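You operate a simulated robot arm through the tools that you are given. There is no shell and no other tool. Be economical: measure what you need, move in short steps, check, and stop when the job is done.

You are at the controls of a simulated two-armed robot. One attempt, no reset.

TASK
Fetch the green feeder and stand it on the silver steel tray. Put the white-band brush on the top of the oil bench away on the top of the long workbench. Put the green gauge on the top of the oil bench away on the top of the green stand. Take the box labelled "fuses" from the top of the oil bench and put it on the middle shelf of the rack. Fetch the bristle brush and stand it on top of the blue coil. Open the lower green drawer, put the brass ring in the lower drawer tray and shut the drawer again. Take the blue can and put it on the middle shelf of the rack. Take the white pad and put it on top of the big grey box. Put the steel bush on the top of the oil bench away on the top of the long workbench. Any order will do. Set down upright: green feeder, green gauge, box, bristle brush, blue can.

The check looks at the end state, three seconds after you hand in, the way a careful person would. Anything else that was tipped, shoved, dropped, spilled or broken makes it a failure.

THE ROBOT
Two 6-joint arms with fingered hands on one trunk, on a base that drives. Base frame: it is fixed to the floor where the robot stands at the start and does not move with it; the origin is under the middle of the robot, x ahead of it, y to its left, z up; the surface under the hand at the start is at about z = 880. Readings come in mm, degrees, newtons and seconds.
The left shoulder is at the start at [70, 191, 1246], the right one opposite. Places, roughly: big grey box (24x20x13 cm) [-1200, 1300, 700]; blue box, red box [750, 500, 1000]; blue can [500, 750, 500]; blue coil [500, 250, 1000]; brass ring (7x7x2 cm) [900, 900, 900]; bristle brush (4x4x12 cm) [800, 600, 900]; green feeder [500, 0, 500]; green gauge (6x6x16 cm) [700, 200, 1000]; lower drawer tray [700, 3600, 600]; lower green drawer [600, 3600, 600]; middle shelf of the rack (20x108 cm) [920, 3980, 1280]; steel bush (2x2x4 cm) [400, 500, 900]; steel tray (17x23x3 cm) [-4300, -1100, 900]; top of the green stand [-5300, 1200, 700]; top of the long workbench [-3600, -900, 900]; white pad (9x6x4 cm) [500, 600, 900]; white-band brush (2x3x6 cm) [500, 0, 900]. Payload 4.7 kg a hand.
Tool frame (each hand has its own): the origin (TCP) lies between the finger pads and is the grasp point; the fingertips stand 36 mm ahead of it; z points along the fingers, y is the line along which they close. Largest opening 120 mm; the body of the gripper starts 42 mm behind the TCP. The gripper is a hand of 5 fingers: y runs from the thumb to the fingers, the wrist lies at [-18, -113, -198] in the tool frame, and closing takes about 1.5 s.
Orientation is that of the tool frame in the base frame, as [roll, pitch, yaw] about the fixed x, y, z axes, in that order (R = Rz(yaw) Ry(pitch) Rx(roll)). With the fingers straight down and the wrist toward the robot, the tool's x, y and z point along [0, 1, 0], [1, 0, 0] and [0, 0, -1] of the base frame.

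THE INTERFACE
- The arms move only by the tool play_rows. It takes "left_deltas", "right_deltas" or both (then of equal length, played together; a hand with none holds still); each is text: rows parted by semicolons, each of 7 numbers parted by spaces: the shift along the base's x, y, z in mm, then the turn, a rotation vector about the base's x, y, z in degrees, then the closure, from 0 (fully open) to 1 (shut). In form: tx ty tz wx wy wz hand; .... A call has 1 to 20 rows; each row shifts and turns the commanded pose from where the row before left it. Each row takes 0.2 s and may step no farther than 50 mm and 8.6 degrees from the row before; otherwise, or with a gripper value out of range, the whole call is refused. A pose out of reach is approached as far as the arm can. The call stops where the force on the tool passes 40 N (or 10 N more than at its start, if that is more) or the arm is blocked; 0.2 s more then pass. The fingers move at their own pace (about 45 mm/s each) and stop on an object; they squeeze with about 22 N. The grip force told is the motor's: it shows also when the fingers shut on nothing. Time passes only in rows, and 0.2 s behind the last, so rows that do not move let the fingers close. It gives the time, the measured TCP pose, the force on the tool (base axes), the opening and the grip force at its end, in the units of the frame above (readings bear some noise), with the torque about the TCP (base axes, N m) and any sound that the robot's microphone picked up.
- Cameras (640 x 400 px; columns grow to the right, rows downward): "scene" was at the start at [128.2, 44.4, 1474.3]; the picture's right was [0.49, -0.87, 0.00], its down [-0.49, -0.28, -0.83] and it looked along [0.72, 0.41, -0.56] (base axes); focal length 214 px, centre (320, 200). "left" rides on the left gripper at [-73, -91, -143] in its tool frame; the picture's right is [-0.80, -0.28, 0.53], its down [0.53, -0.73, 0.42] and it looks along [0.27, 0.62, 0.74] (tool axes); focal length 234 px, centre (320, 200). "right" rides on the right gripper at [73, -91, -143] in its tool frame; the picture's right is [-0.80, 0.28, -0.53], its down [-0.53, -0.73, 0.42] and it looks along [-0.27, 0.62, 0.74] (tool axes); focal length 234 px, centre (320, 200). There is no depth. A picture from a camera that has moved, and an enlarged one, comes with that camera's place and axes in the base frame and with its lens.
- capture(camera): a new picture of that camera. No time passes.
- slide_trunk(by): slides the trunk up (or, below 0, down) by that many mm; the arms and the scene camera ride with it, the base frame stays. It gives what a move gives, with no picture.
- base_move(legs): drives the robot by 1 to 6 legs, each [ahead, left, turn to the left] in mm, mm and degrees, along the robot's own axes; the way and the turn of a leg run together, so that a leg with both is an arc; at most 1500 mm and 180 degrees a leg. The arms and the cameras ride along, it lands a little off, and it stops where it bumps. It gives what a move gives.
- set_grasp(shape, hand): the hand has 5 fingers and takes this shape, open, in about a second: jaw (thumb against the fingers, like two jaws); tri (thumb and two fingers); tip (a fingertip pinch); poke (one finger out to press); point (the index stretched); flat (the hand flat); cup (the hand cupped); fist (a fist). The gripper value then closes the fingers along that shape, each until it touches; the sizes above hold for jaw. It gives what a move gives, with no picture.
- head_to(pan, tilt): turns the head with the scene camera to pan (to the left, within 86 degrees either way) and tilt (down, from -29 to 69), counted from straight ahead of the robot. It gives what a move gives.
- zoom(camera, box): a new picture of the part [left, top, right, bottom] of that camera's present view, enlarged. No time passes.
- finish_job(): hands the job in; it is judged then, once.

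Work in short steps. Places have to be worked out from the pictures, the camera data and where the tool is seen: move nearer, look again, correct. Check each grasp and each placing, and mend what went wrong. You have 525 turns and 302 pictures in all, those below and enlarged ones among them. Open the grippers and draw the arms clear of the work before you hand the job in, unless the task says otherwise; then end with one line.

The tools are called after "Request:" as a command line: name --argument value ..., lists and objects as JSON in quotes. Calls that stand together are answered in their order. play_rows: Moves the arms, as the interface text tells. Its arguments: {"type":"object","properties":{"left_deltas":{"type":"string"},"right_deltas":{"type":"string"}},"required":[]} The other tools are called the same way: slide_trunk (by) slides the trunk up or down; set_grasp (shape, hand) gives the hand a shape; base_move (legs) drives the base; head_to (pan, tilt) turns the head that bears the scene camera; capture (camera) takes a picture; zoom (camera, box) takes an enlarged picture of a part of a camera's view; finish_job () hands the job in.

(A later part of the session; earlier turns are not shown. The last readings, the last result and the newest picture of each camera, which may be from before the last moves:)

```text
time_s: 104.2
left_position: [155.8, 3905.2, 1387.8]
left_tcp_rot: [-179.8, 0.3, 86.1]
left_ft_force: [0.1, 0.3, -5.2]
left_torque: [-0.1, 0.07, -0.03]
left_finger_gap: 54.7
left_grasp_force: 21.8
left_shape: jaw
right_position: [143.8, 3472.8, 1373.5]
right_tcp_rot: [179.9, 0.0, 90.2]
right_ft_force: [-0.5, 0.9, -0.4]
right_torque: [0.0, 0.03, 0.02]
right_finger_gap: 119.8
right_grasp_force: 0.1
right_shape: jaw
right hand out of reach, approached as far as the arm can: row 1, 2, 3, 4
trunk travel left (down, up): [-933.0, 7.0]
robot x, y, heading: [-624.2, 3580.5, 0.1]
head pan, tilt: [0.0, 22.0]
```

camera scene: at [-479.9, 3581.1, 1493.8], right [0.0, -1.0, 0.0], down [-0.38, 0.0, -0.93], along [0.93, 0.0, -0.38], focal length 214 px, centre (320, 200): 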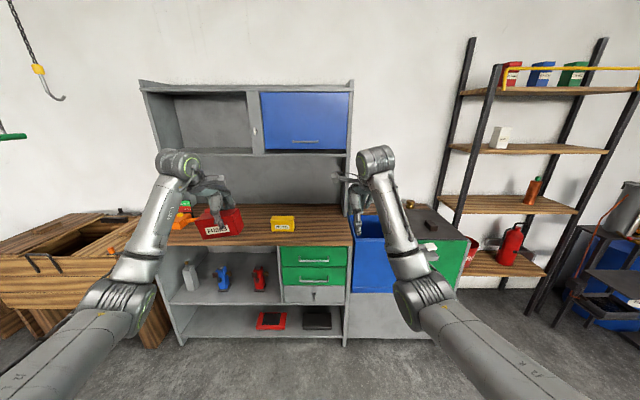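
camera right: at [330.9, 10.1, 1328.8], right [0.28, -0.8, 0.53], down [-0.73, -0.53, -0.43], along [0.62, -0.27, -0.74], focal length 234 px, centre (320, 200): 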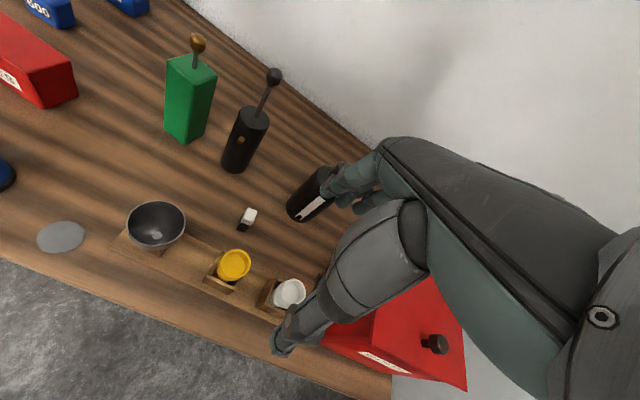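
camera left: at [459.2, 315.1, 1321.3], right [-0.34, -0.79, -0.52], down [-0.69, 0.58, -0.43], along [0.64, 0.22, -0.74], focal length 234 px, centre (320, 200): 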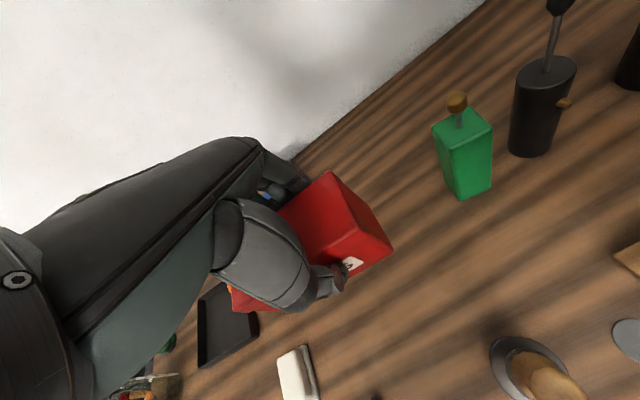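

Request:
play_rows --right_deltas "0 40 0 0 0 0 0;0 40 0 0 0 0 0;-15 40 0 0 0 0 0;-15 40 0 0 0 0 0;-15 20 0 0 0 0 0;-15 0 0 0 0 0 0"

```text
time_s: 105.7
left_position: [155.4, 3904.4, 1388.3]
left_tcp_rot: [-179.8, 0.3, 86.0]
left_ft_force: [-0.5, -1.1, -6.4]
left_torque: [-0.13, 0.08, -0.04]
left_finger_gap: 55.0
left_grasp_force: 21.9
left_shape: jaw
right_position: [86.3, 3651.1, 1374.9]
right_tcp_rot: [179.8, 0.0, 90.2]
right_ft_force: [-0.1, -0.2, -0.2]
right_torque: [0.01, 0.04, -0.01]
right_finger_gap: 119.9
right_grasp_force: 0.1
right_shape: jaw
trunk travel left (down, up): [-933.0, 7.0]
robot x, y, heading: [-625.7, 3578.3, 0.2]
head pan, tilt: [0.0, 22.0]
```

Right hand is now drawn in. I extend the left hand 80 mm forward here to test reach at this height.

Request:
play_rows --left_deltas "20 0 0 0 0 4 1;20 0 0 0 0 0 1;20 0 0 0 0 0 1;20 0 0 0 0 0 1;0 0 0 0 0 0 1"

```text
time_s: 106.8
left_position: [235.9, 3906.2, 1387.1]
left_tcp_rot: [-179.9, 0.3, 90.1]
left_ft_force: [0.5, 0.5, -5.1]
left_torque: [-0.1, 0.05, -0.01]
left_finger_gap: 54.7
left_grasp_force: 21.9
left_shape: jaw
right_position: [87.8, 3652.8, 1375.1]
right_tcp_rot: [179.9, 0.1, 90.2]
right_ft_force: [0.3, 0.1, -0.8]
right_torque: [-0.01, 0.01, 0.02]
right_finger_gap: 119.7
right_grasp_force: 0.0
right_shape: jaw
trunk travel left (down, up): [-933.0, 7.0]
robot x, y, heading: [-626.0, 3581.5, 0.3]
head pan, tilt: [0.0, 22.0]
```

Request:
play_rows --left_deltas "20 0 0 0 0 0 1;20 0 0 0 0 0 1;0 0 0 0 0 0 1"

Request:
base_move --legs '[[350, 400, 0]]'

Request:
capture --camera "scene"

Request:
capture --camera "left"

```text
time_s: 107.7
left_position: [257.3, 3891.1, 1385.0]
left_tcp_rot: [180.0, 0.6, 90.8]
left_ft_force: [-0.4, 1.3, -5.9]
left_torque: [-0.1, 0.06, 0.02]
left_finger_gap: 54.8
left_grasp_force: 22.4
left_shape: jaw
left hand out of reach, approached as far as the arm can: row 1, 2
right_position: [87.2, 3653.3, 1376.3]
right_tcp_rot: [179.9, 0.0, 90.2]
right_ft_force: [0.5, -0.2, 0.0]
right_torque: [-0.03, -0.01, 0.01]
right_finger_gap: 119.8
right_grasp_force: 0.0
right_shape: jaw
trunk travel left (down, up): [-933.0, 7.0]
robot x, y, heading: [-627.9, 3580.9, 0.2]
head pan, tilt: [0.0, 22.0]
```

```text
time_s: 110.7
left_position: [613.6, 4278.4, 1386.9]
left_tcp_rot: [179.8, 0.7, 90.0]
left_ft_force: [-0.7, 0.6, -5.7]
left_torque: [-0.09, 0.07, -0.04]
left_finger_gap: 55.0
left_grasp_force: 22.2
left_shape: jaw
right_position: [439.0, 4042.0, 1376.0]
right_tcp_rot: [179.9, -0.1, 89.5]
right_ft_force: [0.0, -0.5, 0.4]
right_torque: [0.0, -0.01, -0.02]
right_finger_gap: 119.9
right_grasp_force: 0.1
right_shape: jaw
trunk travel left (down, up): [-933.0, 7.0]
robot x, y, heading: [-273.8, 3980.5, -0.6]
head pan, tilt: [0.0, 22.0]
```

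```text
247 pictures are left
camera scene: at [-128.3, 3976.3, 1704.0], right [-0.01, -1.0, 0.0], down [-0.37, 0.0, -0.93], along [0.93, -0.01, -0.37], focal length 214 px, centre (320, 200)
```

scene: 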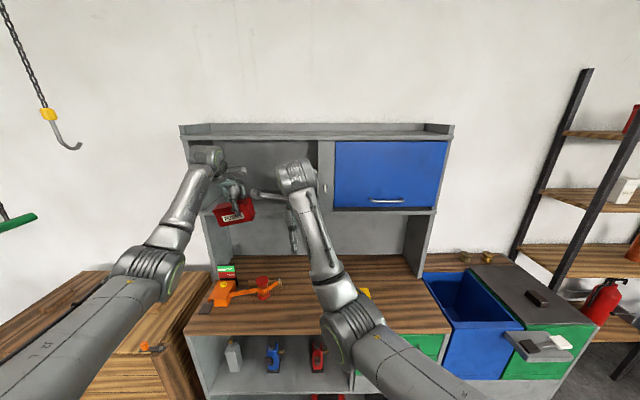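

```text
246 pictures are left
camera left: at [520.8, 4206.5, 1530.2], right [-0.28, -0.81, -0.52], down [-0.73, 0.53, -0.43], along [0.62, 0.26, -0.74], focal length 234 px, centre (320, 200)
```

left: 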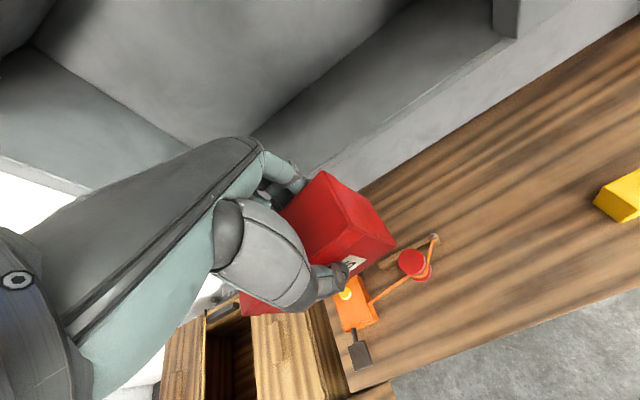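

Shelf front edge triangulates to x≈815, z≈1262. Box bottom is 70 mm below TCP. I lower 20 mm, and drive forward so the box enters the left cubby.

Request:
play_rows --left_deltas "0 5 -10 0 0 0 1;0 5 -10 0 0 0 1;0 0 0 0 0 0 1"

Request:
base_move --legs '[[180, 10, 0.5]]'

Request:
capture --camera "left"

Request:
capture --camera "scene"

```text
time_s: 111.5
left_position: [613.4, 4289.3, 1364.1]
left_tcp_rot: [-180.0, 0.6, 90.2]
left_ft_force: [1.2, 0.3, -6.1]
left_torque: [-0.13, 0.06, 0.02]
left_finger_gap: 54.9
left_grasp_force: 22.1
left_shape: jaw
right_position: [442.1, 4043.1, 1375.5]
right_tcp_rot: [180.0, 0.0, 89.5]
right_ft_force: [-0.6, 0.1, 0.8]
right_torque: [-0.01, -0.04, -0.04]
right_finger_gap: 120.2
right_grasp_force: 0.0
right_shape: jaw
trunk travel left (down, up): [-933.0, 7.0]
robot x, y, heading: [-268.1, 3976.7, -0.6]
head pan, tilt: [0.0, 22.0]
```

```text
time_s: 113.1
left_position: [786.9, 4308.9, 1368.3]
left_tcp_rot: [179.6, 0.7, 91.1]
left_ft_force: [-0.4, 0.5, -5.3]
left_torque: [-0.1, 0.03, 0.01]
left_finger_gap: 54.9
left_grasp_force: 22.3
left_shape: jaw
right_position: [618.2, 4062.5, 1377.8]
right_tcp_rot: [179.7, 0.0, 90.3]
right_ft_force: [-0.9, 0.2, -0.6]
right_torque: [0.04, -0.01, -0.03]
right_finger_gap: 119.7
right_grasp_force: 0.0
right_shape: jaw
trunk travel left (down, up): [-933.0, 7.0]
robot x, y, heading: [-90.1, 3988.8, 0.3]
head pan, tilt: [0.0, 22.0]
```

```text
245 pictures are left
camera left: at [696.3, 4236.4, 1511.7], right [-0.26, -0.81, -0.52], down [-0.74, 0.51, -0.44], along [0.62, 0.27, -0.74], focal length 234 px, centre (320, 200)
```

left: 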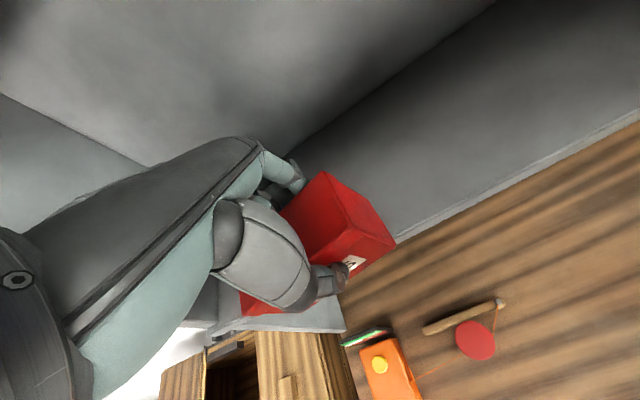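

```text
244 pictures are left
camera scene: at [51.0, 3988.9, 1704.4], right [0.0, -1.0, 0.0], down [-0.37, 0.0, -0.93], along [0.93, 0.0, -0.37], focal length 214 px, centre (320, 200)
```

scene: 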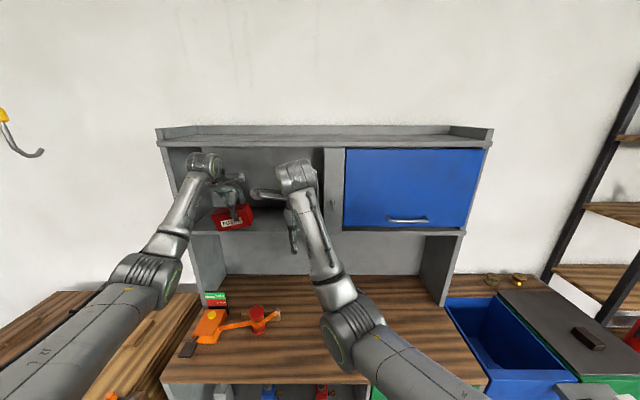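

Shelf front lies at x≈800–810. I drive 100 mm further, so the box centre is at ~890.

Request:
base_move --legs '[[100, 0, 0]]'

Request:
capture --camera "left"

Request:
zoom --camera "scene" --box '[140, 110, 340, 260]'

```text
time_s: 114.2
left_position: [882.2, 4309.7, 1370.9]
left_tcp_rot: [179.5, 0.8, 91.0]
left_ft_force: [-1.3, -0.2, -4.9]
left_torque: [-0.1, 0.02, 0.04]
left_finger_gap: 54.8
left_grasp_force: 22.4
left_shape: jaw
right_position: [711.7, 4062.2, 1379.3]
right_tcp_rot: [179.6, 0.0, 90.2]
right_ft_force: [-0.6, 0.9, 0.1]
right_torque: [-0.01, -0.09, -0.06]
right_finger_gap: 120.1
right_grasp_force: 0.1
right_shape: jaw
trunk travel left (down, up): [-933.0, 7.0]
robot x, y, heading: [8.6, 3987.7, 0.4]
head pan, tilt: [0.0, 22.0]
```

```text
243 pictures are left
camera left: at [790.8, 4237.1, 1513.7], right [-0.26, -0.81, -0.52], down [-0.74, 0.51, -0.44], along [0.62, 0.27, -0.73], focal length 234 px, centre (320, 200)
```

left: 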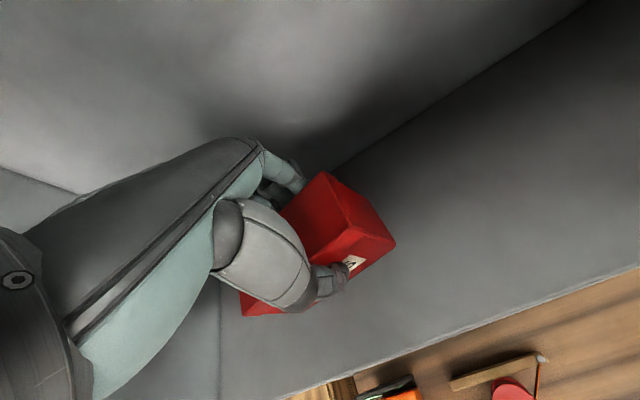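

```text
2.67 times, centred on (240, 185) of scene
camera zoom: at [145.0, 3989.7, 1704.8], right [0.0, -1.0, 0.0], down [-0.37, 0.0, -0.93], along [0.93, 0.0, -0.37], focal length 572 px, centre (533, 240)
```

zoom: 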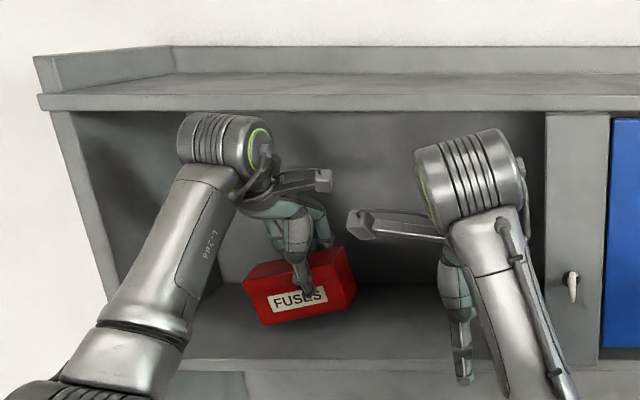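

The box is inside the cubby. I lower it gently until contact.

Request:
play_rows --left_deltas "0 0 -10 0 0 0 1;0 0 -8 0 0 0 1;0 0 -5 0 0 0 1;0 0 -3 0 0 0 1;0 0 0 0 0 0 1"

Request:
play_rows --left_deltas "0 0 -3 0 0 0 1;0 0 -3 0 0 0 1;0 0 0 0 0 0 1"

```text
time_s: 115.4
left_position: [887.5, 4309.4, 1340.4]
left_tcp_rot: [179.6, 0.7, 90.9]
left_ft_force: [-0.1, -0.9, 2.2]
left_torque: [0.19, 0.18, -0.05]
left_finger_gap: 55.0
left_grasp_force: 21.4
left_shape: jaw
right_position: [719.3, 4062.2, 1376.4]
right_tcp_rot: [179.9, -0.1, 90.3]
right_ft_force: [-0.2, 0.2, -0.2]
right_torque: [0.0, 0.01, 0.0]
right_finger_gap: 119.9
right_grasp_force: 0.1
right_shape: jaw
trunk travel left (down, up): [-933.0, 7.0]
robot x, y, heading: [9.5, 3989.2, 0.3]
head pan, tilt: [0.0, 22.0]
```

```text
time_s: 116.2
left_position: [886.0, 4309.0, 1339.0]
left_tcp_rot: [179.2, 0.6, 90.9]
left_ft_force: [5.4, 1.3, 20.6]
left_torque: [0.33, -0.26, -0.09]
left_finger_gap: 56.4
left_grasp_force: 22.4
left_shape: jaw
right_position: [716.3, 4061.8, 1378.8]
right_tcp_rot: [179.6, -0.1, 90.4]
right_ft_force: [0.1, 0.7, 0.2]
right_torque: [-0.03, 0.03, 0.03]
right_finger_gap: 119.8
right_grasp_force: 0.0
right_shape: jaw
trunk travel left (down, up): [-933.0, 7.0]
robot x, y, heading: [6.8, 3986.5, 0.1]
head pan, tilt: [0.0, 22.0]
```

Contact (20 N). I relieve slightly and open the hand.

Request:
play_rows --left_deltas "0 0 3 0 0 0 1;0 0 0 0 0 0 0.8;0 0 0 0 0 0 0.5;0 0 0 0 0 0 0.2;0 0 0 0 0 0 0;0 0 0 0 0 0 0;0 0 0 0 0 0 0;0 0 0 0 0 0 0"

Request:
zoom --camera "scene" --box '[140, 110, 340, 260]'

```text
time_s: 118.0
left_position: [888.5, 4311.6, 1337.0]
left_tcp_rot: [179.6, 0.7, 91.0]
left_ft_force: [0.4, -0.1, 0.2]
left_torque: [-0.04, 0.02, 0.0]
left_finger_gap: 119.5
left_grasp_force: 0.0
left_shape: jaw
right_position: [718.1, 4062.6, 1376.4]
right_tcp_rot: [179.7, 0.0, 90.3]
right_ft_force: [0.0, 0.3, 0.3]
right_torque: [0.01, 0.01, -0.03]
right_finger_gap: 119.9
right_grasp_force: 0.0
right_shape: jaw
trunk travel left (down, up): [-933.0, 7.0]
robot x, y, heading: [7.8, 3990.0, 0.4]
head pan, tilt: [0.0, 22.0]
```

```text
2.67 times, centred on (240, 185) of scene
camera zoom: at [152.0, 3989.6, 1704.0], right [0.0, -1.0, 0.0], down [-0.37, 0.0, -0.93], along [0.93, 0.0, -0.37], focal length 572 px, centre (533, 240)
```

zoom: 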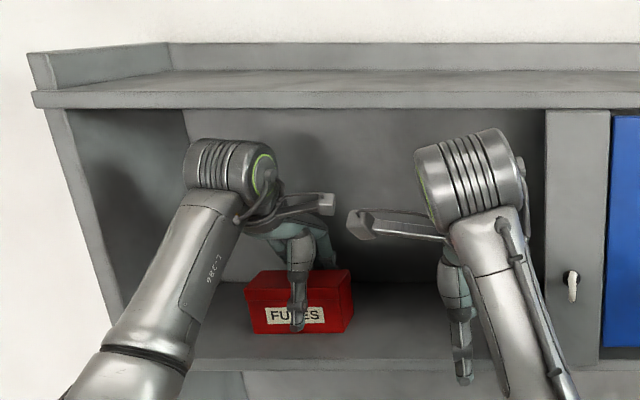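

Box sits level on the shelf. I raise 47 mm (just clear of the box top) and back out.

Request:
play_rows --left_deltas "0 0 12 0 0 0 0;0 0 12 0 0 0 0;0 0 12 0 0 0 0;0 0 11 0 0 0 0;0 0 0 0 0 0 0"

Request:
capture --camera "left"

```text
time_s: 119.2
left_position: [884.2, 4308.2, 1372.7]
left_tcp_rot: [-179.6, 0.7, 91.1]
left_ft_force: [-0.9, 0.0, -0.4]
left_torque: [0.02, -0.01, -0.03]
left_finger_gap: 119.3
left_grasp_force: 0.0
left_shape: jaw
right_position: [715.5, 4062.3, 1375.3]
right_tcp_rot: [179.8, 0.0, 90.3]
right_ft_force: [0.0, 0.5, 0.0]
right_torque: [-0.01, -0.01, 0.01]
right_finger_gap: 120.0
right_grasp_force: 0.0
right_shape: jaw
trunk travel left (down, up): [-933.0, 7.0]
robot x, y, heading: [10.6, 3989.5, 0.4]
head pan, tilt: [0.0, 22.0]
```

```text
240 pictures are left
camera left: at [796.1, 4236.3, 1519.4], right [-0.27, -0.82, -0.51], down [-0.75, 0.51, -0.43], along [0.61, 0.27, -0.75], focal length 234 px, centre (320, 200)
```

left: 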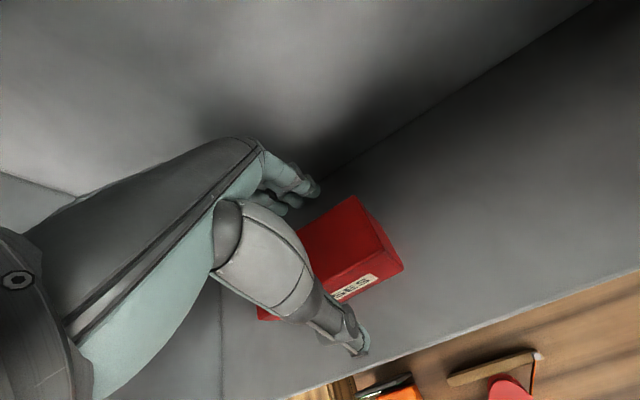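

Still a bit low; raise 14 mm more, then back out.

Request:
play_rows --left_deltas "0 0 7 0 0 0 0;0 0 7 0 0 0 0;0 0 0 0 0 0 0"

```text
time_s: 120.2
left_position: [878.7, 4308.5, 1372.4]
left_tcp_rot: [-178.2, 1.0, 91.2]
left_ft_force: [0.0, 0.8, 0.0]
left_torque: [-0.01, 0.04, -0.03]
left_finger_gap: 119.5
left_grasp_force: 0.0
left_shape: jaw
right_position: [713.6, 4062.3, 1382.3]
right_tcp_rot: [179.6, -0.1, 90.4]
right_ft_force: [0.2, 0.1, -0.5]
right_torque: [-0.01, -0.01, 0.0]
right_finger_gap: 119.9
right_grasp_force: 0.1
right_shape: jaw
trunk travel left (down, up): [-933.0, 7.0]
robot x, y, heading: [10.2, 3988.0, 0.4]
head pan, tilt: [0.0, 22.0]
stopped in row 3 (left hand): the arm was blocked; the commanded pose is now the measured one
```

The hand meets the cubby's top board. I lower back slightly and level; then I strafe the base left so the open fingers slide off the box's end instead of over it.

Request:
play_rows --left_deltas "2 0 -6 0 -0.9 0 0;2 0 -6 0 -0.9 0 0;0 0 -4 0 0 0 0;0 0 0 0 0 0 0"

Request:
zoom --camera "scene" --box '[140, 110, 340, 260]'

```text
time_s: 121.2
left_position: [887.5, 4309.0, 1354.5]
left_tcp_rot: [179.9, 1.0, 91.2]
left_ft_force: [-0.1, -0.9, -0.1]
left_torque: [-0.03, -0.01, -0.01]
left_finger_gap: 119.3
left_grasp_force: 0.0
left_shape: jaw
right_position: [718.6, 4062.7, 1375.2]
right_tcp_rot: [179.8, -0.2, 90.3]
right_ft_force: [0.2, 0.8, 0.9]
right_torque: [0.01, 0.0, 0.03]
right_finger_gap: 119.9
right_grasp_force: 0.2
right_shape: jaw
trunk travel left (down, up): [-933.0, 7.0]
robot x, y, heading: [4.7, 3988.6, 0.4]
head pan, tilt: [0.0, 22.0]
```

```text
2.67 times, centred on (240, 185) of scene
camera zoom: at [152.3, 3989.4, 1703.9], right [0.0, -1.0, 0.0], down [-0.38, 0.0, -0.93], along [0.93, 0.0, -0.38], focal length 572 px, centre (533, 240)
```

zoom: 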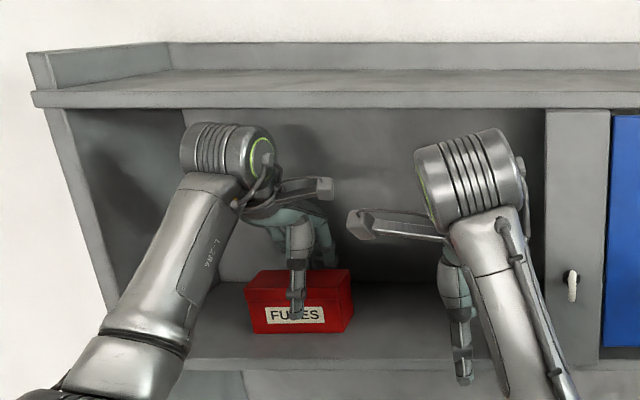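

Request:
base_move --legs '[[0, 108, 0]]'

Request:
capture --camera "scene"

Request:
capture --camera "left"

```text
time_s: 122.4
left_position: [887.0, 4407.0, 1356.3]
left_tcp_rot: [179.8, 0.8, 91.0]
left_ft_force: [0.1, -0.7, 0.1]
left_torque: [0.04, 0.0, 0.01]
left_finger_gap: 119.6
left_grasp_force: 0.1
left_shape: jaw
right_position: [718.3, 4161.8, 1376.5]
right_tcp_rot: [179.8, -0.2, 90.1]
right_ft_force: [0.7, -0.1, 0.4]
right_torque: [0.06, 0.02, 0.0]
right_finger_gap: 120.1
right_grasp_force: 0.0
right_shape: jaw
trunk travel left (down, up): [-933.0, 7.0]
robot x, y, heading: [6.2, 4096.7, 0.1]
head pan, tilt: [0.0, 22.0]
```

```text
238 pictures are left
camera scene: at [151.0, 4089.1, 1704.0], right [0.0, -1.0, 0.0], down [-0.37, 0.0, -0.93], along [0.93, 0.0, -0.37], focal length 214 px, centre (320, 200)
```

scene: 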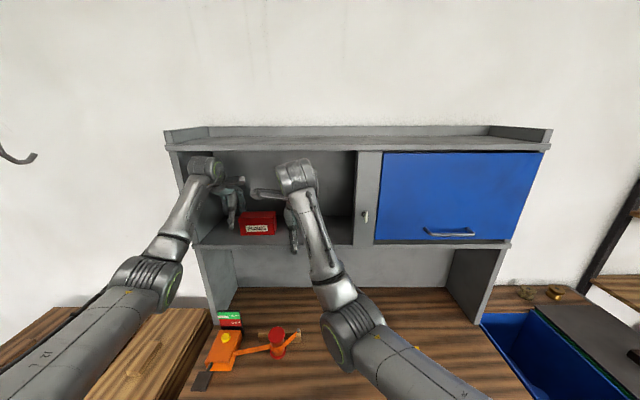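

```text
237 pictures are left
camera left: at [797.1, 4334.4, 1500.9], right [-0.27, -0.82, -0.51], down [-0.74, 0.51, -0.43], along [0.62, 0.27, -0.74], focal length 234 px, centre (320, 200)
```

left: 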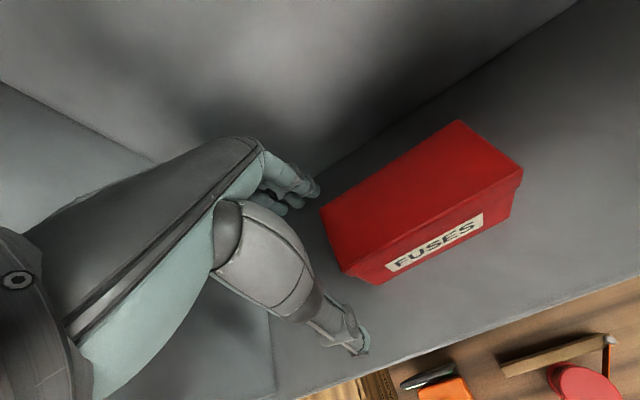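

Not quite past the box's end (its left edge y≈4398); wall at ≈4530. I strafe 35 mm more, then check.

Request:
base_move --legs '[[0, 36, 0]]'

Request:
capture --camera "left"

```text
time_s: 123.2
left_position: [887.5, 4438.7, 1356.6]
left_tcp_rot: [179.9, 0.8, 90.8]
left_ft_force: [0.4, -1.5, -0.5]
left_torque: [0.13, 0.03, 0.04]
left_finger_gap: 119.8
left_grasp_force: 0.0
left_shape: jaw
right_position: [719.3, 4193.4, 1376.0]
right_tcp_rot: [179.8, -0.4, 90.0]
right_ft_force: [-0.1, -0.2, 0.9]
right_torque: [0.07, 0.02, 0.01]
right_finger_gap: 120.1
right_grasp_force: 0.0
right_shape: jaw
trunk travel left (down, up): [-933.0, 7.0]
robot x, y, heading: [6.4, 4129.1, 0.3]
head pan, tilt: [0.0, 22.0]
```

```text
236 pictures are left
camera left: at [797.6, 4366.1, 1501.5], right [-0.27, -0.81, -0.52], down [-0.74, 0.52, -0.43], along [0.62, 0.27, -0.74], focal length 234 px, centre (320, 200)
```

left: 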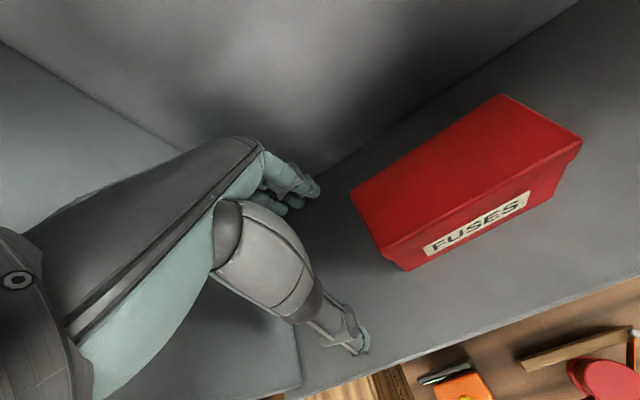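

The fingers are beyond the box's end. I back out.

Request:
base_move --legs '[[-120, 0, 0]]'

Request:
capture --camera "left"

```text
time_s: 124.5
left_position: [772.7, 4443.5, 1352.7]
left_tcp_rot: [-180.0, 1.0, 90.6]
left_ft_force: [0.2, 0.5, 0.4]
left_torque: [-0.01, 0.04, -0.03]
left_finger_gap: 119.6
left_grasp_force: 0.0
left_shape: jaw
right_position: [603.0, 4197.6, 1374.5]
right_tcp_rot: [-179.9, 0.0, 89.8]
right_ft_force: [0.7, 0.0, 0.7]
right_torque: [-0.01, 0.0, 0.03]
right_finger_gap: 119.8
right_grasp_force: 0.0
right_shape: jaw
trunk travel left (down, up): [-933.0, 7.0]
robot x, y, heading: [-112.4, 4126.8, 0.0]
head pan, tilt: [0.0, 22.0]
```

```text
235 pictures are left
camera left: at [682.6, 4372.0, 1497.7], right [-0.27, -0.82, -0.51], down [-0.74, 0.51, -0.43], along [0.62, 0.26, -0.74], focal length 234 px, centre (320, 200)
```

left: 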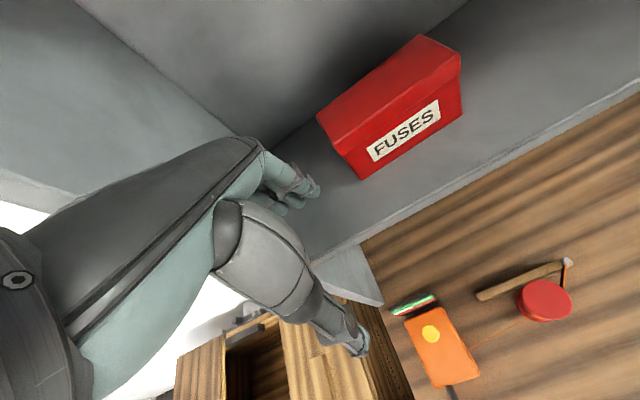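

The fuses box stands in the cubby, clear of the hand. I drive back toward the bench for the blue can and lower the trunk to view the lower shelf.

Request:
base_move --legs '[[-500, 0, 0], [0, -1500, 0], [0, -1500, 0], [0, -620, 0]]'

Request:
slide_trunk --by -500

Request:
head_to --pan 20 --tilt 22

Request:
capture --camera "scene"

```text
time_s: 139.3
left_position: [277.0, 1798.4, 1359.8]
left_tcp_rot: [179.5, 1.1, 85.5]
left_ft_force: [0.2, 0.5, -0.9]
left_torque: [-0.02, -0.08, 0.03]
left_finger_gap: 119.9
left_grasp_force: 0.0
left_shape: jaw
right_position: [84.9, 1569.1, 1379.9]
right_tcp_rot: [179.5, 0.1, 84.8]
right_ft_force: [-0.5, -0.1, 0.2]
right_torque: [-0.04, -0.03, 0.0]
right_finger_gap: 119.8
right_grasp_force: 0.1
right_shape: jaw
trunk travel left (down, up): [-933.0, 7.0]
robot x, y, heading: [-627.5, 1562.3, -5.4]
head pan, tilt: [0.0, 22.0]
stopped in leg 3: the robot was blocked; the commanded pose is now the measured one
```

```text
refused: -500 is not a number from -400 to 400
```

```text
time_s: 140.1
left_position: [285.3, 1789.2, 1354.6]
left_tcp_rot: [179.9, 0.9, 85.4]
left_ft_force: [0.9, -0.4, -0.6]
left_torque: [0.07, 0.01, 0.03]
left_finger_gap: 119.6
left_grasp_force: 0.0
left_shape: jaw
right_position: [92.2, 1560.2, 1375.1]
right_tcp_rot: [179.9, -0.1, 84.6]
right_ft_force: [0.9, -0.7, -0.1]
right_torque: [0.06, 0.02, -0.02]
right_finger_gap: 119.9
right_grasp_force: 0.0
right_shape: jaw
trunk travel left (down, up): [-933.0, 7.0]
robot x, y, heading: [-627.3, 1560.5, -5.5]
head pan, tilt: [20.0, 22.0]
```

```text
234 pictures are left
camera scene: at [-481.3, 1576.6, 1703.7], right [0.25, -0.97, 0.0], down [-0.36, -0.09, -0.93], along [0.9, 0.23, -0.38], focal length 214 px, centre (320, 200)
```

scene: 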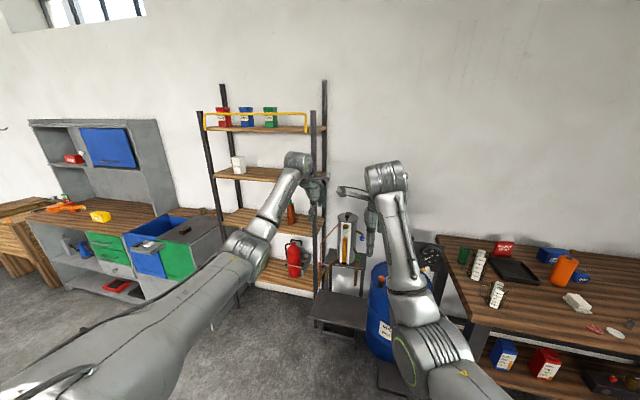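

Something blocked the base near y≈1560. I look to the right side to see what.

Request:
head_to --pan -70 --tilt 30

Request:
capture --camera "scene"

```text
time_s: 141.8
left_position: [281.7, 1792.8, 1356.3]
left_tcp_rot: [179.8, 1.0, 85.5]
left_ft_force: [0.6, -0.8, 0.1]
left_torque: [0.0, -0.01, 0.04]
left_finger_gap: 119.9
left_grasp_force: 0.0
left_shape: jaw
right_position: [88.9, 1565.5, 1376.9]
right_tcp_rot: [179.8, -0.1, 84.7]
right_ft_force: [-0.3, 0.0, -0.5]
right_torque: [0.0, -0.01, 0.01]
right_finger_gap: 119.8
right_grasp_force: 0.1
right_shape: jaw
trunk travel left (down, up): [-933.0, 7.0]
robot x, y, heading: [-622.8, 1559.7, -5.6]
head pan, tilt: [-70.0, 30.0]
```

```text
233 pictures are left
camera scene: at [-551.3, 1469.2, 1691.2], right [-0.97, -0.25, 0.0], down [-0.13, 0.48, -0.87], along [0.22, -0.84, -0.5], focal length 214 px, centre (320, 200)
```

scene: 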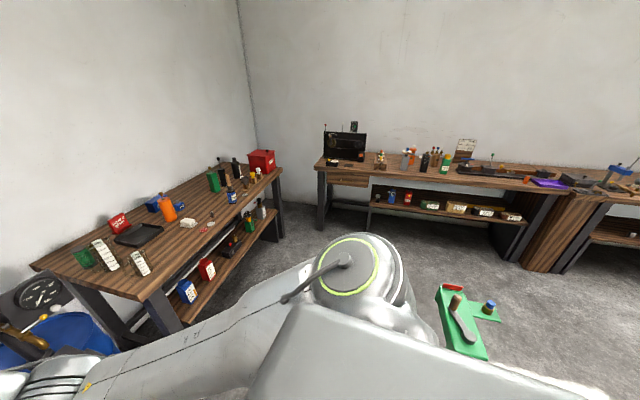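

The robot's rear touched something behind it (a green stand/table near x≈−1000). I straighten, go forward 170 mm, then strafe right.

Request:
base_move --legs '[[60, 60, 5.4], [130, 0, 0], [0, -1100, 0]]'

Request:
head_to --pan 86 --tilt 35

Request:
capture --camera "scene"

```text
time_s: 148.9
left_position: [456.3, 857.0, 1356.7]
left_tcp_rot: [179.8, 1.0, 92.0]
left_ft_force: [0.3, 0.5, -0.6]
left_torque: [-0.03, -0.01, 0.0]
left_finger_gap: 119.9
left_grasp_force: 0.1
left_shape: jaw
right_position: [290.8, 607.7, 1376.1]
right_tcp_rot: [179.8, 0.0, 91.2]
right_ft_force: [0.1, -0.1, 0.7]
right_torque: [-0.01, 0.01, 0.0]
right_finger_gap: 120.0
right_grasp_force: 0.1
right_shape: jaw
trunk travel left (down, up): [-933.0, 7.0]
robot x, y, heading: [-417.0, 521.5, 1.0]
head pan, tilt: [-70.0, 30.0]
```

```text
time_s: 151.3
left_position: [456.7, 855.2, 1355.6]
left_tcp_rot: [179.8, 1.0, 92.0]
left_ft_force: [0.4, 0.4, -1.0]
left_torque: [-0.03, -0.02, 0.0]
left_finger_gap: 119.9
left_grasp_force: 0.1
left_shape: jaw
right_position: [292.5, 606.5, 1376.8]
right_tcp_rot: [179.8, 0.0, 91.2]
right_ft_force: [-0.3, -1.0, -0.1]
right_torque: [0.0, 0.0, 0.0]
right_finger_gap: 120.2
right_grasp_force: 0.2
right_shape: jaw
trunk travel left (down, up): [-933.0, 7.0]
robot x, y, heading: [-418.4, 519.7, 1.3]
head pan, tilt: [85.9, 35.0]
```

```text
232 pictures are left
camera scene: at [-362.3, 611.2, 1683.3], right [1.0, -0.05, 0.0], down [-0.03, -0.57, -0.82], along [0.04, 0.82, -0.57], focal length 214 px, centre (320, 200)
```

scene: 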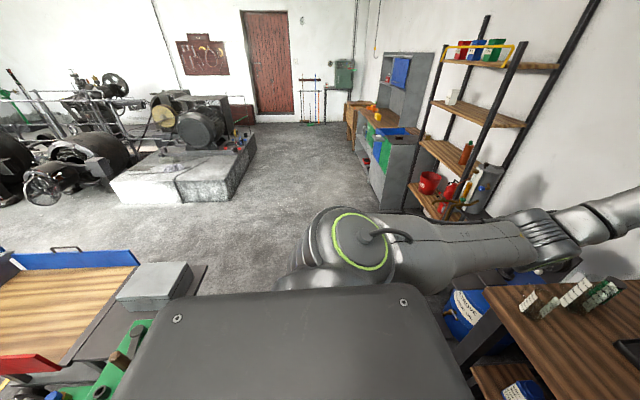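

I see the grey box on a dark table at about (−1160, 1280); its edge at x≈−1050 was what I touched. I go to the known free spot (−590, 350), then lower the trunk.

Request:
base_move --legs '[[0, -170, -1], [-170, 0, 0]]'

Request:
slide_trunk --by -400

Request:
slide_trunk --by -170

Request:
head_to --pan 20 --tilt 25

Request:
capture --camera "scene"

```text
time_s: 153.9
left_position: [294.1, 668.8, 1353.9]
left_tcp_rot: [-180.0, 1.1, 91.3]
left_ft_force: [0.3, 0.8, -0.4]
left_torque: [0.0, 0.04, 0.0]
left_finger_gap: 119.9
left_grasp_force: 0.0
left_shape: jaw
right_position: [125.8, 422.2, 1373.6]
right_tcp_rot: [-180.0, -0.1, 90.3]
right_ft_force: [0.2, 0.1, -0.1]
right_torque: [0.03, 0.03, 0.03]
right_finger_gap: 119.6
right_grasp_force: 0.1
right_shape: jaw
trunk travel left (down, up): [-933.0, 7.0]
robot x, y, heading: [-593.3, 349.3, 0.4]
head pan, tilt: [85.9, 35.0]
```

```text
time_s: 157.7
left_position: [289.6, 669.3, 955.2]
left_tcp_rot: [179.8, 1.1, 91.2]
left_ft_force: [0.2, 0.3, 0.7]
left_torque: [0.03, 0.03, 0.01]
left_finger_gap: 119.9
left_grasp_force: 0.1
left_shape: jaw
right_position: [120.9, 423.4, 975.9]
right_tcp_rot: [179.8, 0.0, 90.3]
right_ft_force: [-0.3, 0.1, 0.2]
right_torque: [-0.02, -0.01, -0.01]
right_finger_gap: 119.8
right_grasp_force: 0.0
right_shape: jaw
trunk travel left (down, up): [-533.0, 407.0]
robot x, y, heading: [-594.0, 343.3, 0.5]
head pan, tilt: [85.9, 35.0]
```

```text
time_s: 158.7
left_position: [292.1, 667.6, 912.9]
left_tcp_rot: [177.5, 0.8, 91.1]
left_ft_force: [-5.4, 0.6, 24.5]
left_torque: [0.38, -1.49, 0.1]
left_finger_gap: 116.8
left_grasp_force: 0.0
left_shape: jaw
right_position: [119.8, 423.2, 912.8]
right_tcp_rot: [179.7, 0.0, 90.5]
right_ft_force: [0.6, 1.1, -0.4]
right_torque: [-0.03, 0.05, 0.02]
right_finger_gap: 119.9
right_grasp_force: 0.0
right_shape: jaw
trunk travel left (down, up): [-467.0, 473.0]
robot x, y, heading: [-588.5, 346.7, 0.6]
head pan, tilt: [85.9, 35.0]
stopped: the force on the tool passed its limit at 48 N (the readings are from after the stop); the commanded pose is now the measured one
```

```text
time_s: 160.0
left_position: [289.7, 666.9, 911.0]
left_tcp_rot: [177.9, 0.8, 91.0]
left_ft_force: [-5.8, 1.5, 31.2]
left_torque: [0.55, -2.08, 0.21]
left_finger_gap: 117.7
left_grasp_force: 0.1
left_shape: jaw
right_position: [117.2, 421.7, 915.2]
right_tcp_rot: [179.4, -0.1, 90.5]
right_ft_force: [-0.6, -0.6, 0.3]
right_torque: [-0.03, 0.01, -0.04]
right_finger_gap: 119.8
right_grasp_force: 0.1
right_shape: jaw
trunk travel left (down, up): [-467.0, 473.0]
robot x, y, heading: [-591.7, 346.7, 0.3]
head pan, tilt: [20.0, 25.0]
```

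```text
231 pictures are left
camera scene: at [-457.5, 378.7, 1234.6], right [0.35, -0.94, 0.0], down [-0.39, -0.15, -0.91], along [0.85, 0.32, -0.42], focal length 214 px, centre (320, 200)
```

scene: 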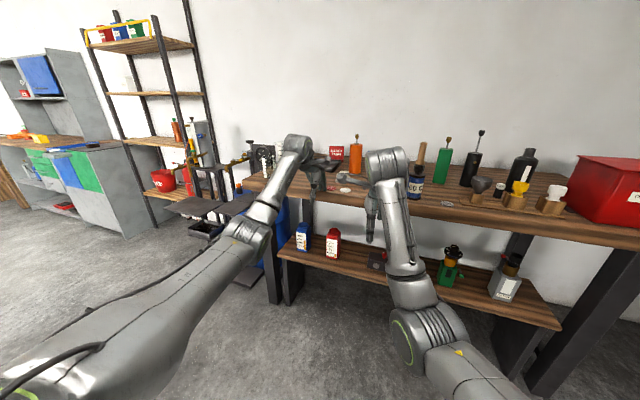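

The left fingertips touched the bench's front edge. I raise the trunk, back off, and then lower.

Request:
slide_trunk --by 40

Request:
play_rows --left_deltas "-20 0 0 0 0 0 0;-20 0 0 0 0 0 0;-20 0 0 0 0 0 0;-20 0 0 0 0 0 0;-10 0 0 0 0 0 0"

Request:
capture --camera "left"

```text
time_s: 160.9
left_position: [293.5, 668.0, 941.4]
left_tcp_rot: [178.5, 0.9, 91.2]
left_ft_force: [0.6, 0.4, -0.2]
left_torque: [-0.03, 0.04, -0.04]
left_finger_gap: 120.0
left_grasp_force: 0.0
left_shape: jaw
right_position: [121.2, 423.3, 950.0]
right_tcp_rot: [179.8, 0.0, 90.4]
right_ft_force: [-0.4, -0.1, -0.5]
right_torque: [0.0, 0.04, 0.0]
right_finger_gap: 120.0
right_grasp_force: 0.1
right_shape: jaw
trunk travel left (down, up): [-507.0, 433.0]
robot x, y, heading: [-588.8, 349.4, 0.5]
head pan, tilt: [20.0, 25.0]
```

```text
time_s: 162.1
left_position: [201.9, 669.0, 944.4]
left_tcp_rot: [178.3, 0.9, 91.2]
left_ft_force: [0.1, 0.0, 0.0]
left_torque: [0.0, -0.01, 0.03]
left_finger_gap: 119.8
left_grasp_force: 0.1
left_shape: jaw
right_position: [121.4, 424.1, 950.1]
right_tcp_rot: [179.8, 0.0, 90.4]
right_ft_force: [0.2, -0.1, 0.2]
right_torque: [-0.01, 0.0, -0.06]
right_finger_gap: 119.9
right_grasp_force: 0.0
right_shape: jaw
trunk travel left (down, up): [-507.0, 433.0]
robot x, y, heading: [-586.8, 344.7, 0.6]
head pan, tilt: [20.0, 25.0]
```

```text
230 pictures are left
camera left: at [107.2, 595.9, 1086.5], right [-0.25, -0.82, -0.52], down [-0.73, 0.51, -0.45], along [0.64, 0.27, -0.72], focal length 234 px, centre (320, 200)
```

left: 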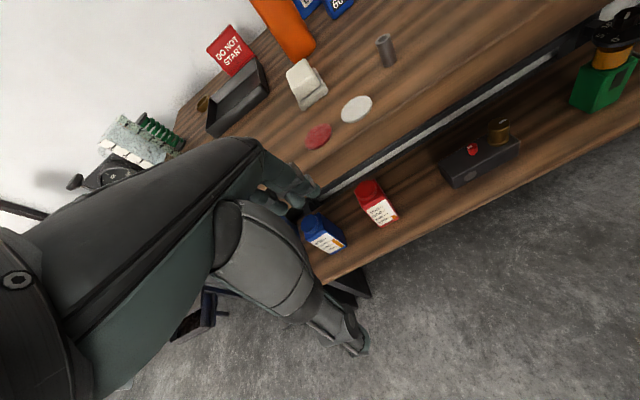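

Nothing was displaced. I zoom on the can from both cameras to triangulate.

Request:
zoom --camera "scene" --box '[260, 200, 380, 300]'

Request:
zoom --camera "left" --box '[280, 160, 440, 280]'

```text
4.00 times, centred on (320, 250) of scene
camera zoom: at [-452.0, 380.0, 1273.9], right [0.35, -0.94, 0.0], down [-0.4, -0.15, -0.91], along [0.85, 0.32, -0.42], focal length 858 px, centre (320, 0)
```

zoom: 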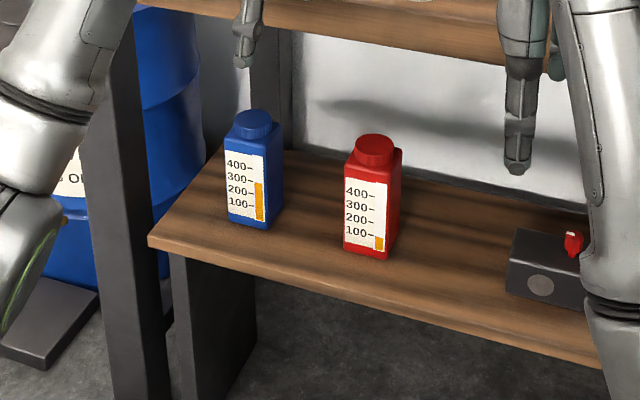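

```text
3.33 times, centred on (360, 220) of left
camera zoom: at [107.2, 595.9, 1086.5], right [-0.25, -0.82, -0.52], down [-0.73, 0.51, -0.45], along [0.64, 0.27, -0.72], focal length 781 px, centre (187, 133)
```

zoom: 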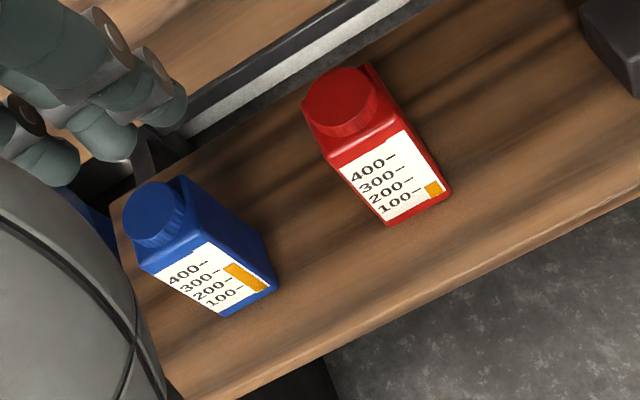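

Blue can: body x 450–502, y 802–864, z 449–585, cap top 612. I'll take it from the front with fingers pointing forward, closing sideways. I turn the left hand forward in free air first.

Request:
play_rows --left_deltas "-5 0 0 0 -8 0 0;-5 0 0 0 -8 0 0;-5 0 0 0 -8 0 0;-5 0 0 0 -8 0 0;0 0 0 0 -8 0 0;0 0 0 0 -8 0 0;0 0 0 0 -8 0 0;0 0 0 0 -8 0 0;0 0 0 0 -8 0 0;0 0 0 0 -8 0 0;0 0 0 0 -8 0 0;0 0 0 0 0 0 0"

```text
time_s: 164.7
left_position: [237.1, 777.4, 976.7]
left_tcp_rot: [92.6, -2.3, 83.8]
left_ft_force: [0.0, 0.1, 0.0]
left_torque: [-0.01, -0.03, 0.03]
left_finger_gap: 120.0
left_grasp_force: 0.1
left_shape: jaw
left hand out of reach, approached as far as the arm can: row 5, 6, 7, 8, 9, 10, 11
right_position: [119.9, 423.0, 949.9]
right_tcp_rot: [179.8, -0.1, 90.5]
right_ft_force: [-0.6, 0.3, 0.1]
right_torque: [0.02, -0.02, -0.01]
right_finger_gap: 120.1
right_grasp_force: 0.0
right_shape: jaw
trunk travel left (down, up): [-507.0, 433.0]
robot x, y, heading: [-588.8, 343.9, 0.3]
head pan, tilt: [20.0, 25.0]
```

Request:
play_rows --left_deltas "0 0 0 8 0 0 0;0 0 0 8 0 0 0;0 0 0 8 0 0 0;0 0 0 8 0 0 0;0 0 0 8 0 0 0;0 0 0 8 0 0 0;0 0 0 8 0 0 0;0 0 0 8 0 0 0;0 0 0 8 0 0 0;0 0 0 8 0 0 0;0 0 0 8 0 0 0;0 0 0 0 0 0 0"

Request:
capture --camera "scene"

```text
time_s: 167.3
left_position: [-1.1, 773.1, 1054.4]
left_tcp_rot: [146.6, -76.3, 36.2]
left_ft_force: [-0.5, 0.8, -0.3]
left_torque: [-0.02, -0.01, -0.02]
left_finger_gap: 119.9
left_grasp_force: 0.2
left_shape: jaw
left hand out of reach, approached as far as the arm can: row 1, 2, 3, 4, 5, 6, 7, 8, 9, 10, 11
right_position: [120.7, 422.8, 950.4]
right_tcp_rot: [179.7, 0.0, 90.4]
right_ft_force: [-0.3, 0.1, -0.2]
right_torque: [-0.03, 0.03, 0.0]
right_finger_gap: 119.6
right_grasp_force: 0.0
right_shape: jaw
trunk travel left (down, up): [-507.0, 433.0]
robot x, y, heading: [-590.8, 345.3, 0.2]
head pan, tilt: [20.0, 25.0]
```

```text
227 pictures are left
camera scene: at [-451.7, 380.8, 1273.8], right [0.35, -0.94, 0.0], down [-0.4, -0.15, -0.91], along [0.85, 0.32, -0.42], focal length 214 px, centre (320, 200)
```

scene: 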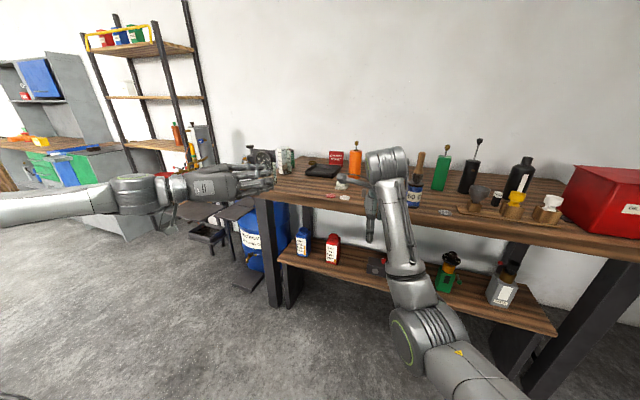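

The hand is forward but the elbow is flung far left. I try the opposite roll (thumb on the right, wrist inward) for a better elbow.

Request:
play_rows --left_deltas "0 0 0 -8 0 0 0;0 0 0 -8 0 0 0;0 0 0 -8 0 0 0;0 0 0 -8 0 0 0;0 0 0 -8 0 0 0;0 0 0 -8 0 0 0;0 0 0 -8 0 0 0;0 0 0 -8 0 0 0;0 0 0 -8 0 0 0;0 0 0 -8 0 0 0;0 0 0 -8 0 0 0;0 0 0 -8 0 0 0;0 0 0 -8 0 0 0;0 0 0 -8 0 0 0;0 0 0 -8 0 0 0;0 0 0 -8 0 0 0;0 0 0 -8 0 0 0;0 0 0 -8 0 0 0;0 0 0 -8 0 0 0;0 0 0 -8 0 0 0"

Request:
capture --camera "scene"

```text
time_s: 171.5
left_position: [361.2, 834.3, 930.2]
left_tcp_rot: [54.0, 70.4, 48.7]
left_ft_force: [-1.6, 0.3, 1.6]
left_torque: [0.16, 0.09, 0.06]
left_finger_gap: 119.7
left_grasp_force: 0.0
left_shape: jaw
left hand out of reach, approached as far as the arm can: row 1, 2, 3, 4, 5, 6, 7, 8, 9, 10, 11, 12, 13, 14, 15, 16, 17, 18, 19, 20
right_position: [120.7, 423.1, 951.1]
right_tcp_rot: [179.7, 0.1, 90.5]
right_ft_force: [0.5, -0.3, 0.5]
right_torque: [-0.02, -0.02, 0.01]
right_finger_gap: 120.0
right_grasp_force: 0.1
right_shape: jaw
trunk travel left (down, up): [-507.0, 433.0]
robot x, y, heading: [-589.2, 346.9, 0.4]
head pan, tilt: [20.0, 25.0]
```

```text
226 pictures are left
camera scene: at [-452.8, 379.6, 1274.0], right [0.35, -0.94, 0.0], down [-0.4, -0.15, -0.91], along [0.85, 0.32, -0.42], focal length 214 px, centre (320, 200)
```

scene: 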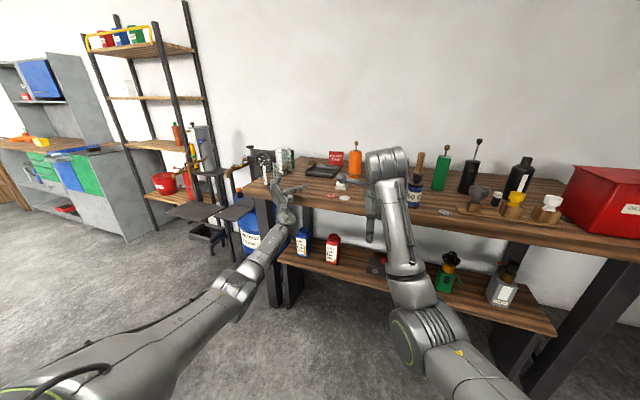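

Now the arm posture is good, but the hand drifted over the bench edge. I pull it back.

Request:
play_rows --left_deltas "-10 0 10 0 0 0 0;-30 0 10 0 0 0 0;-30 0 0 0 0 0 0;-30 0 0 0 0 0 0;-30 0 0 0 0 0 0;-30 0 0 0 0 0 0"

Request:
capture --camera "scene"

```text
time_s: 172.9
left_position: [302.3, 872.5, 867.8]
left_tcp_rot: [53.9, 70.6, 48.6]
left_ft_force: [-0.5, 0.6, 0.8]
left_torque: [-0.04, 0.0, -0.05]
left_finger_gap: 119.9
left_grasp_force: 0.1
left_shape: jaw
left hand out of reach, approached as far as the arm can: row 1, 2, 3, 4, 5, 6
right_position: [122.1, 425.2, 949.7]
right_tcp_rot: [179.9, 0.0, 90.4]
right_ft_force: [-0.3, -0.4, 0.3]
right_torque: [-0.03, 0.03, 0.01]
right_finger_gap: 119.8
right_grasp_force: 0.1
right_shape: jaw
trunk travel left (down, up): [-507.0, 433.0]
robot x, y, heading: [-589.6, 350.2, 0.4]
head pan, tilt: [20.0, 25.0]
```

```text
225 pictures are left
camera scene: at [-451.1, 381.9, 1273.4], right [0.35, -0.94, 0.0], down [-0.4, -0.15, -0.91], along [0.85, 0.32, -0.42], focal length 214 px, centre (320, 200)
```

scene: 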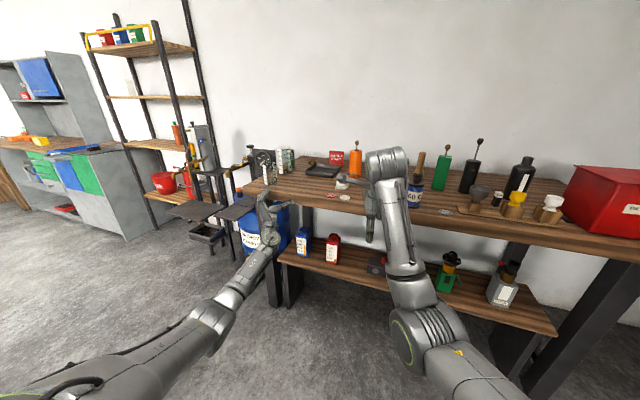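

Orientation is now right (closing sideways) and the elbow is fine; this pose only works near full extension, so I use the base for positioning. I back up 50 mm and level the hand.

Request:
base_move --legs '[[-45, 0, 0]]'

Request:
play_rows --left_deltas "0 0 0 -5 4 2.5 0;0 0 0 -5 4 2.5 0;0 0 0 -5 3 2 0;0 0 0 0 0 0 0"

```text
time_s: 173.8
left_position: [257.2, 869.1, 873.5]
left_tcp_rot: [53.7, 70.3, 48.3]
left_ft_force: [-0.5, 0.8, -0.1]
left_torque: [0.01, 0.04, -0.01]
left_finger_gap: 119.9
left_grasp_force: 0.1
left_shape: jaw
right_position: [75.0, 422.1, 952.3]
right_tcp_rot: [179.7, 0.0, 90.4]
right_ft_force: [-0.7, 0.4, 0.6]
right_torque: [-0.04, -0.01, 0.0]
right_finger_gap: 119.9
right_grasp_force: 0.1
right_shape: jaw
trunk travel left (down, up): [-507.0, 433.0]
robot x, y, heading: [-637.5, 347.2, 0.6]
head pan, tilt: [20.0, 25.0]
```

```text
time_s: 174.6
left_position: [320.6, 897.9, 822.2]
left_tcp_rot: [42.8, 87.2, 45.0]
left_ft_force: [-30.3, -12.3, 5.6]
left_torque: [0.65, -0.73, 1.76]
left_finger_gap: 119.6
left_grasp_force: 0.1
left_shape: jaw
left hand out of reach, approached as far as the arm can: row 1, 2, 3
right_position: [74.9, 421.3, 951.7]
right_tcp_rot: [179.6, -0.1, 90.4]
right_ft_force: [0.5, 0.2, -0.1]
right_torque: [0.01, 0.07, 0.0]
right_finger_gap: 119.9
right_grasp_force: 0.1
right_shape: jaw
trunk travel left (down, up): [-507.0, 433.0]
robot x, y, heading: [-633.4, 346.3, 0.5]
head pan, tilt: [20.0, 25.0]
stopped in row 4 (left hand): the force on the tool passed its limit at 71 N (the readings are from after the stop); the commanded pose is now the measured one
```

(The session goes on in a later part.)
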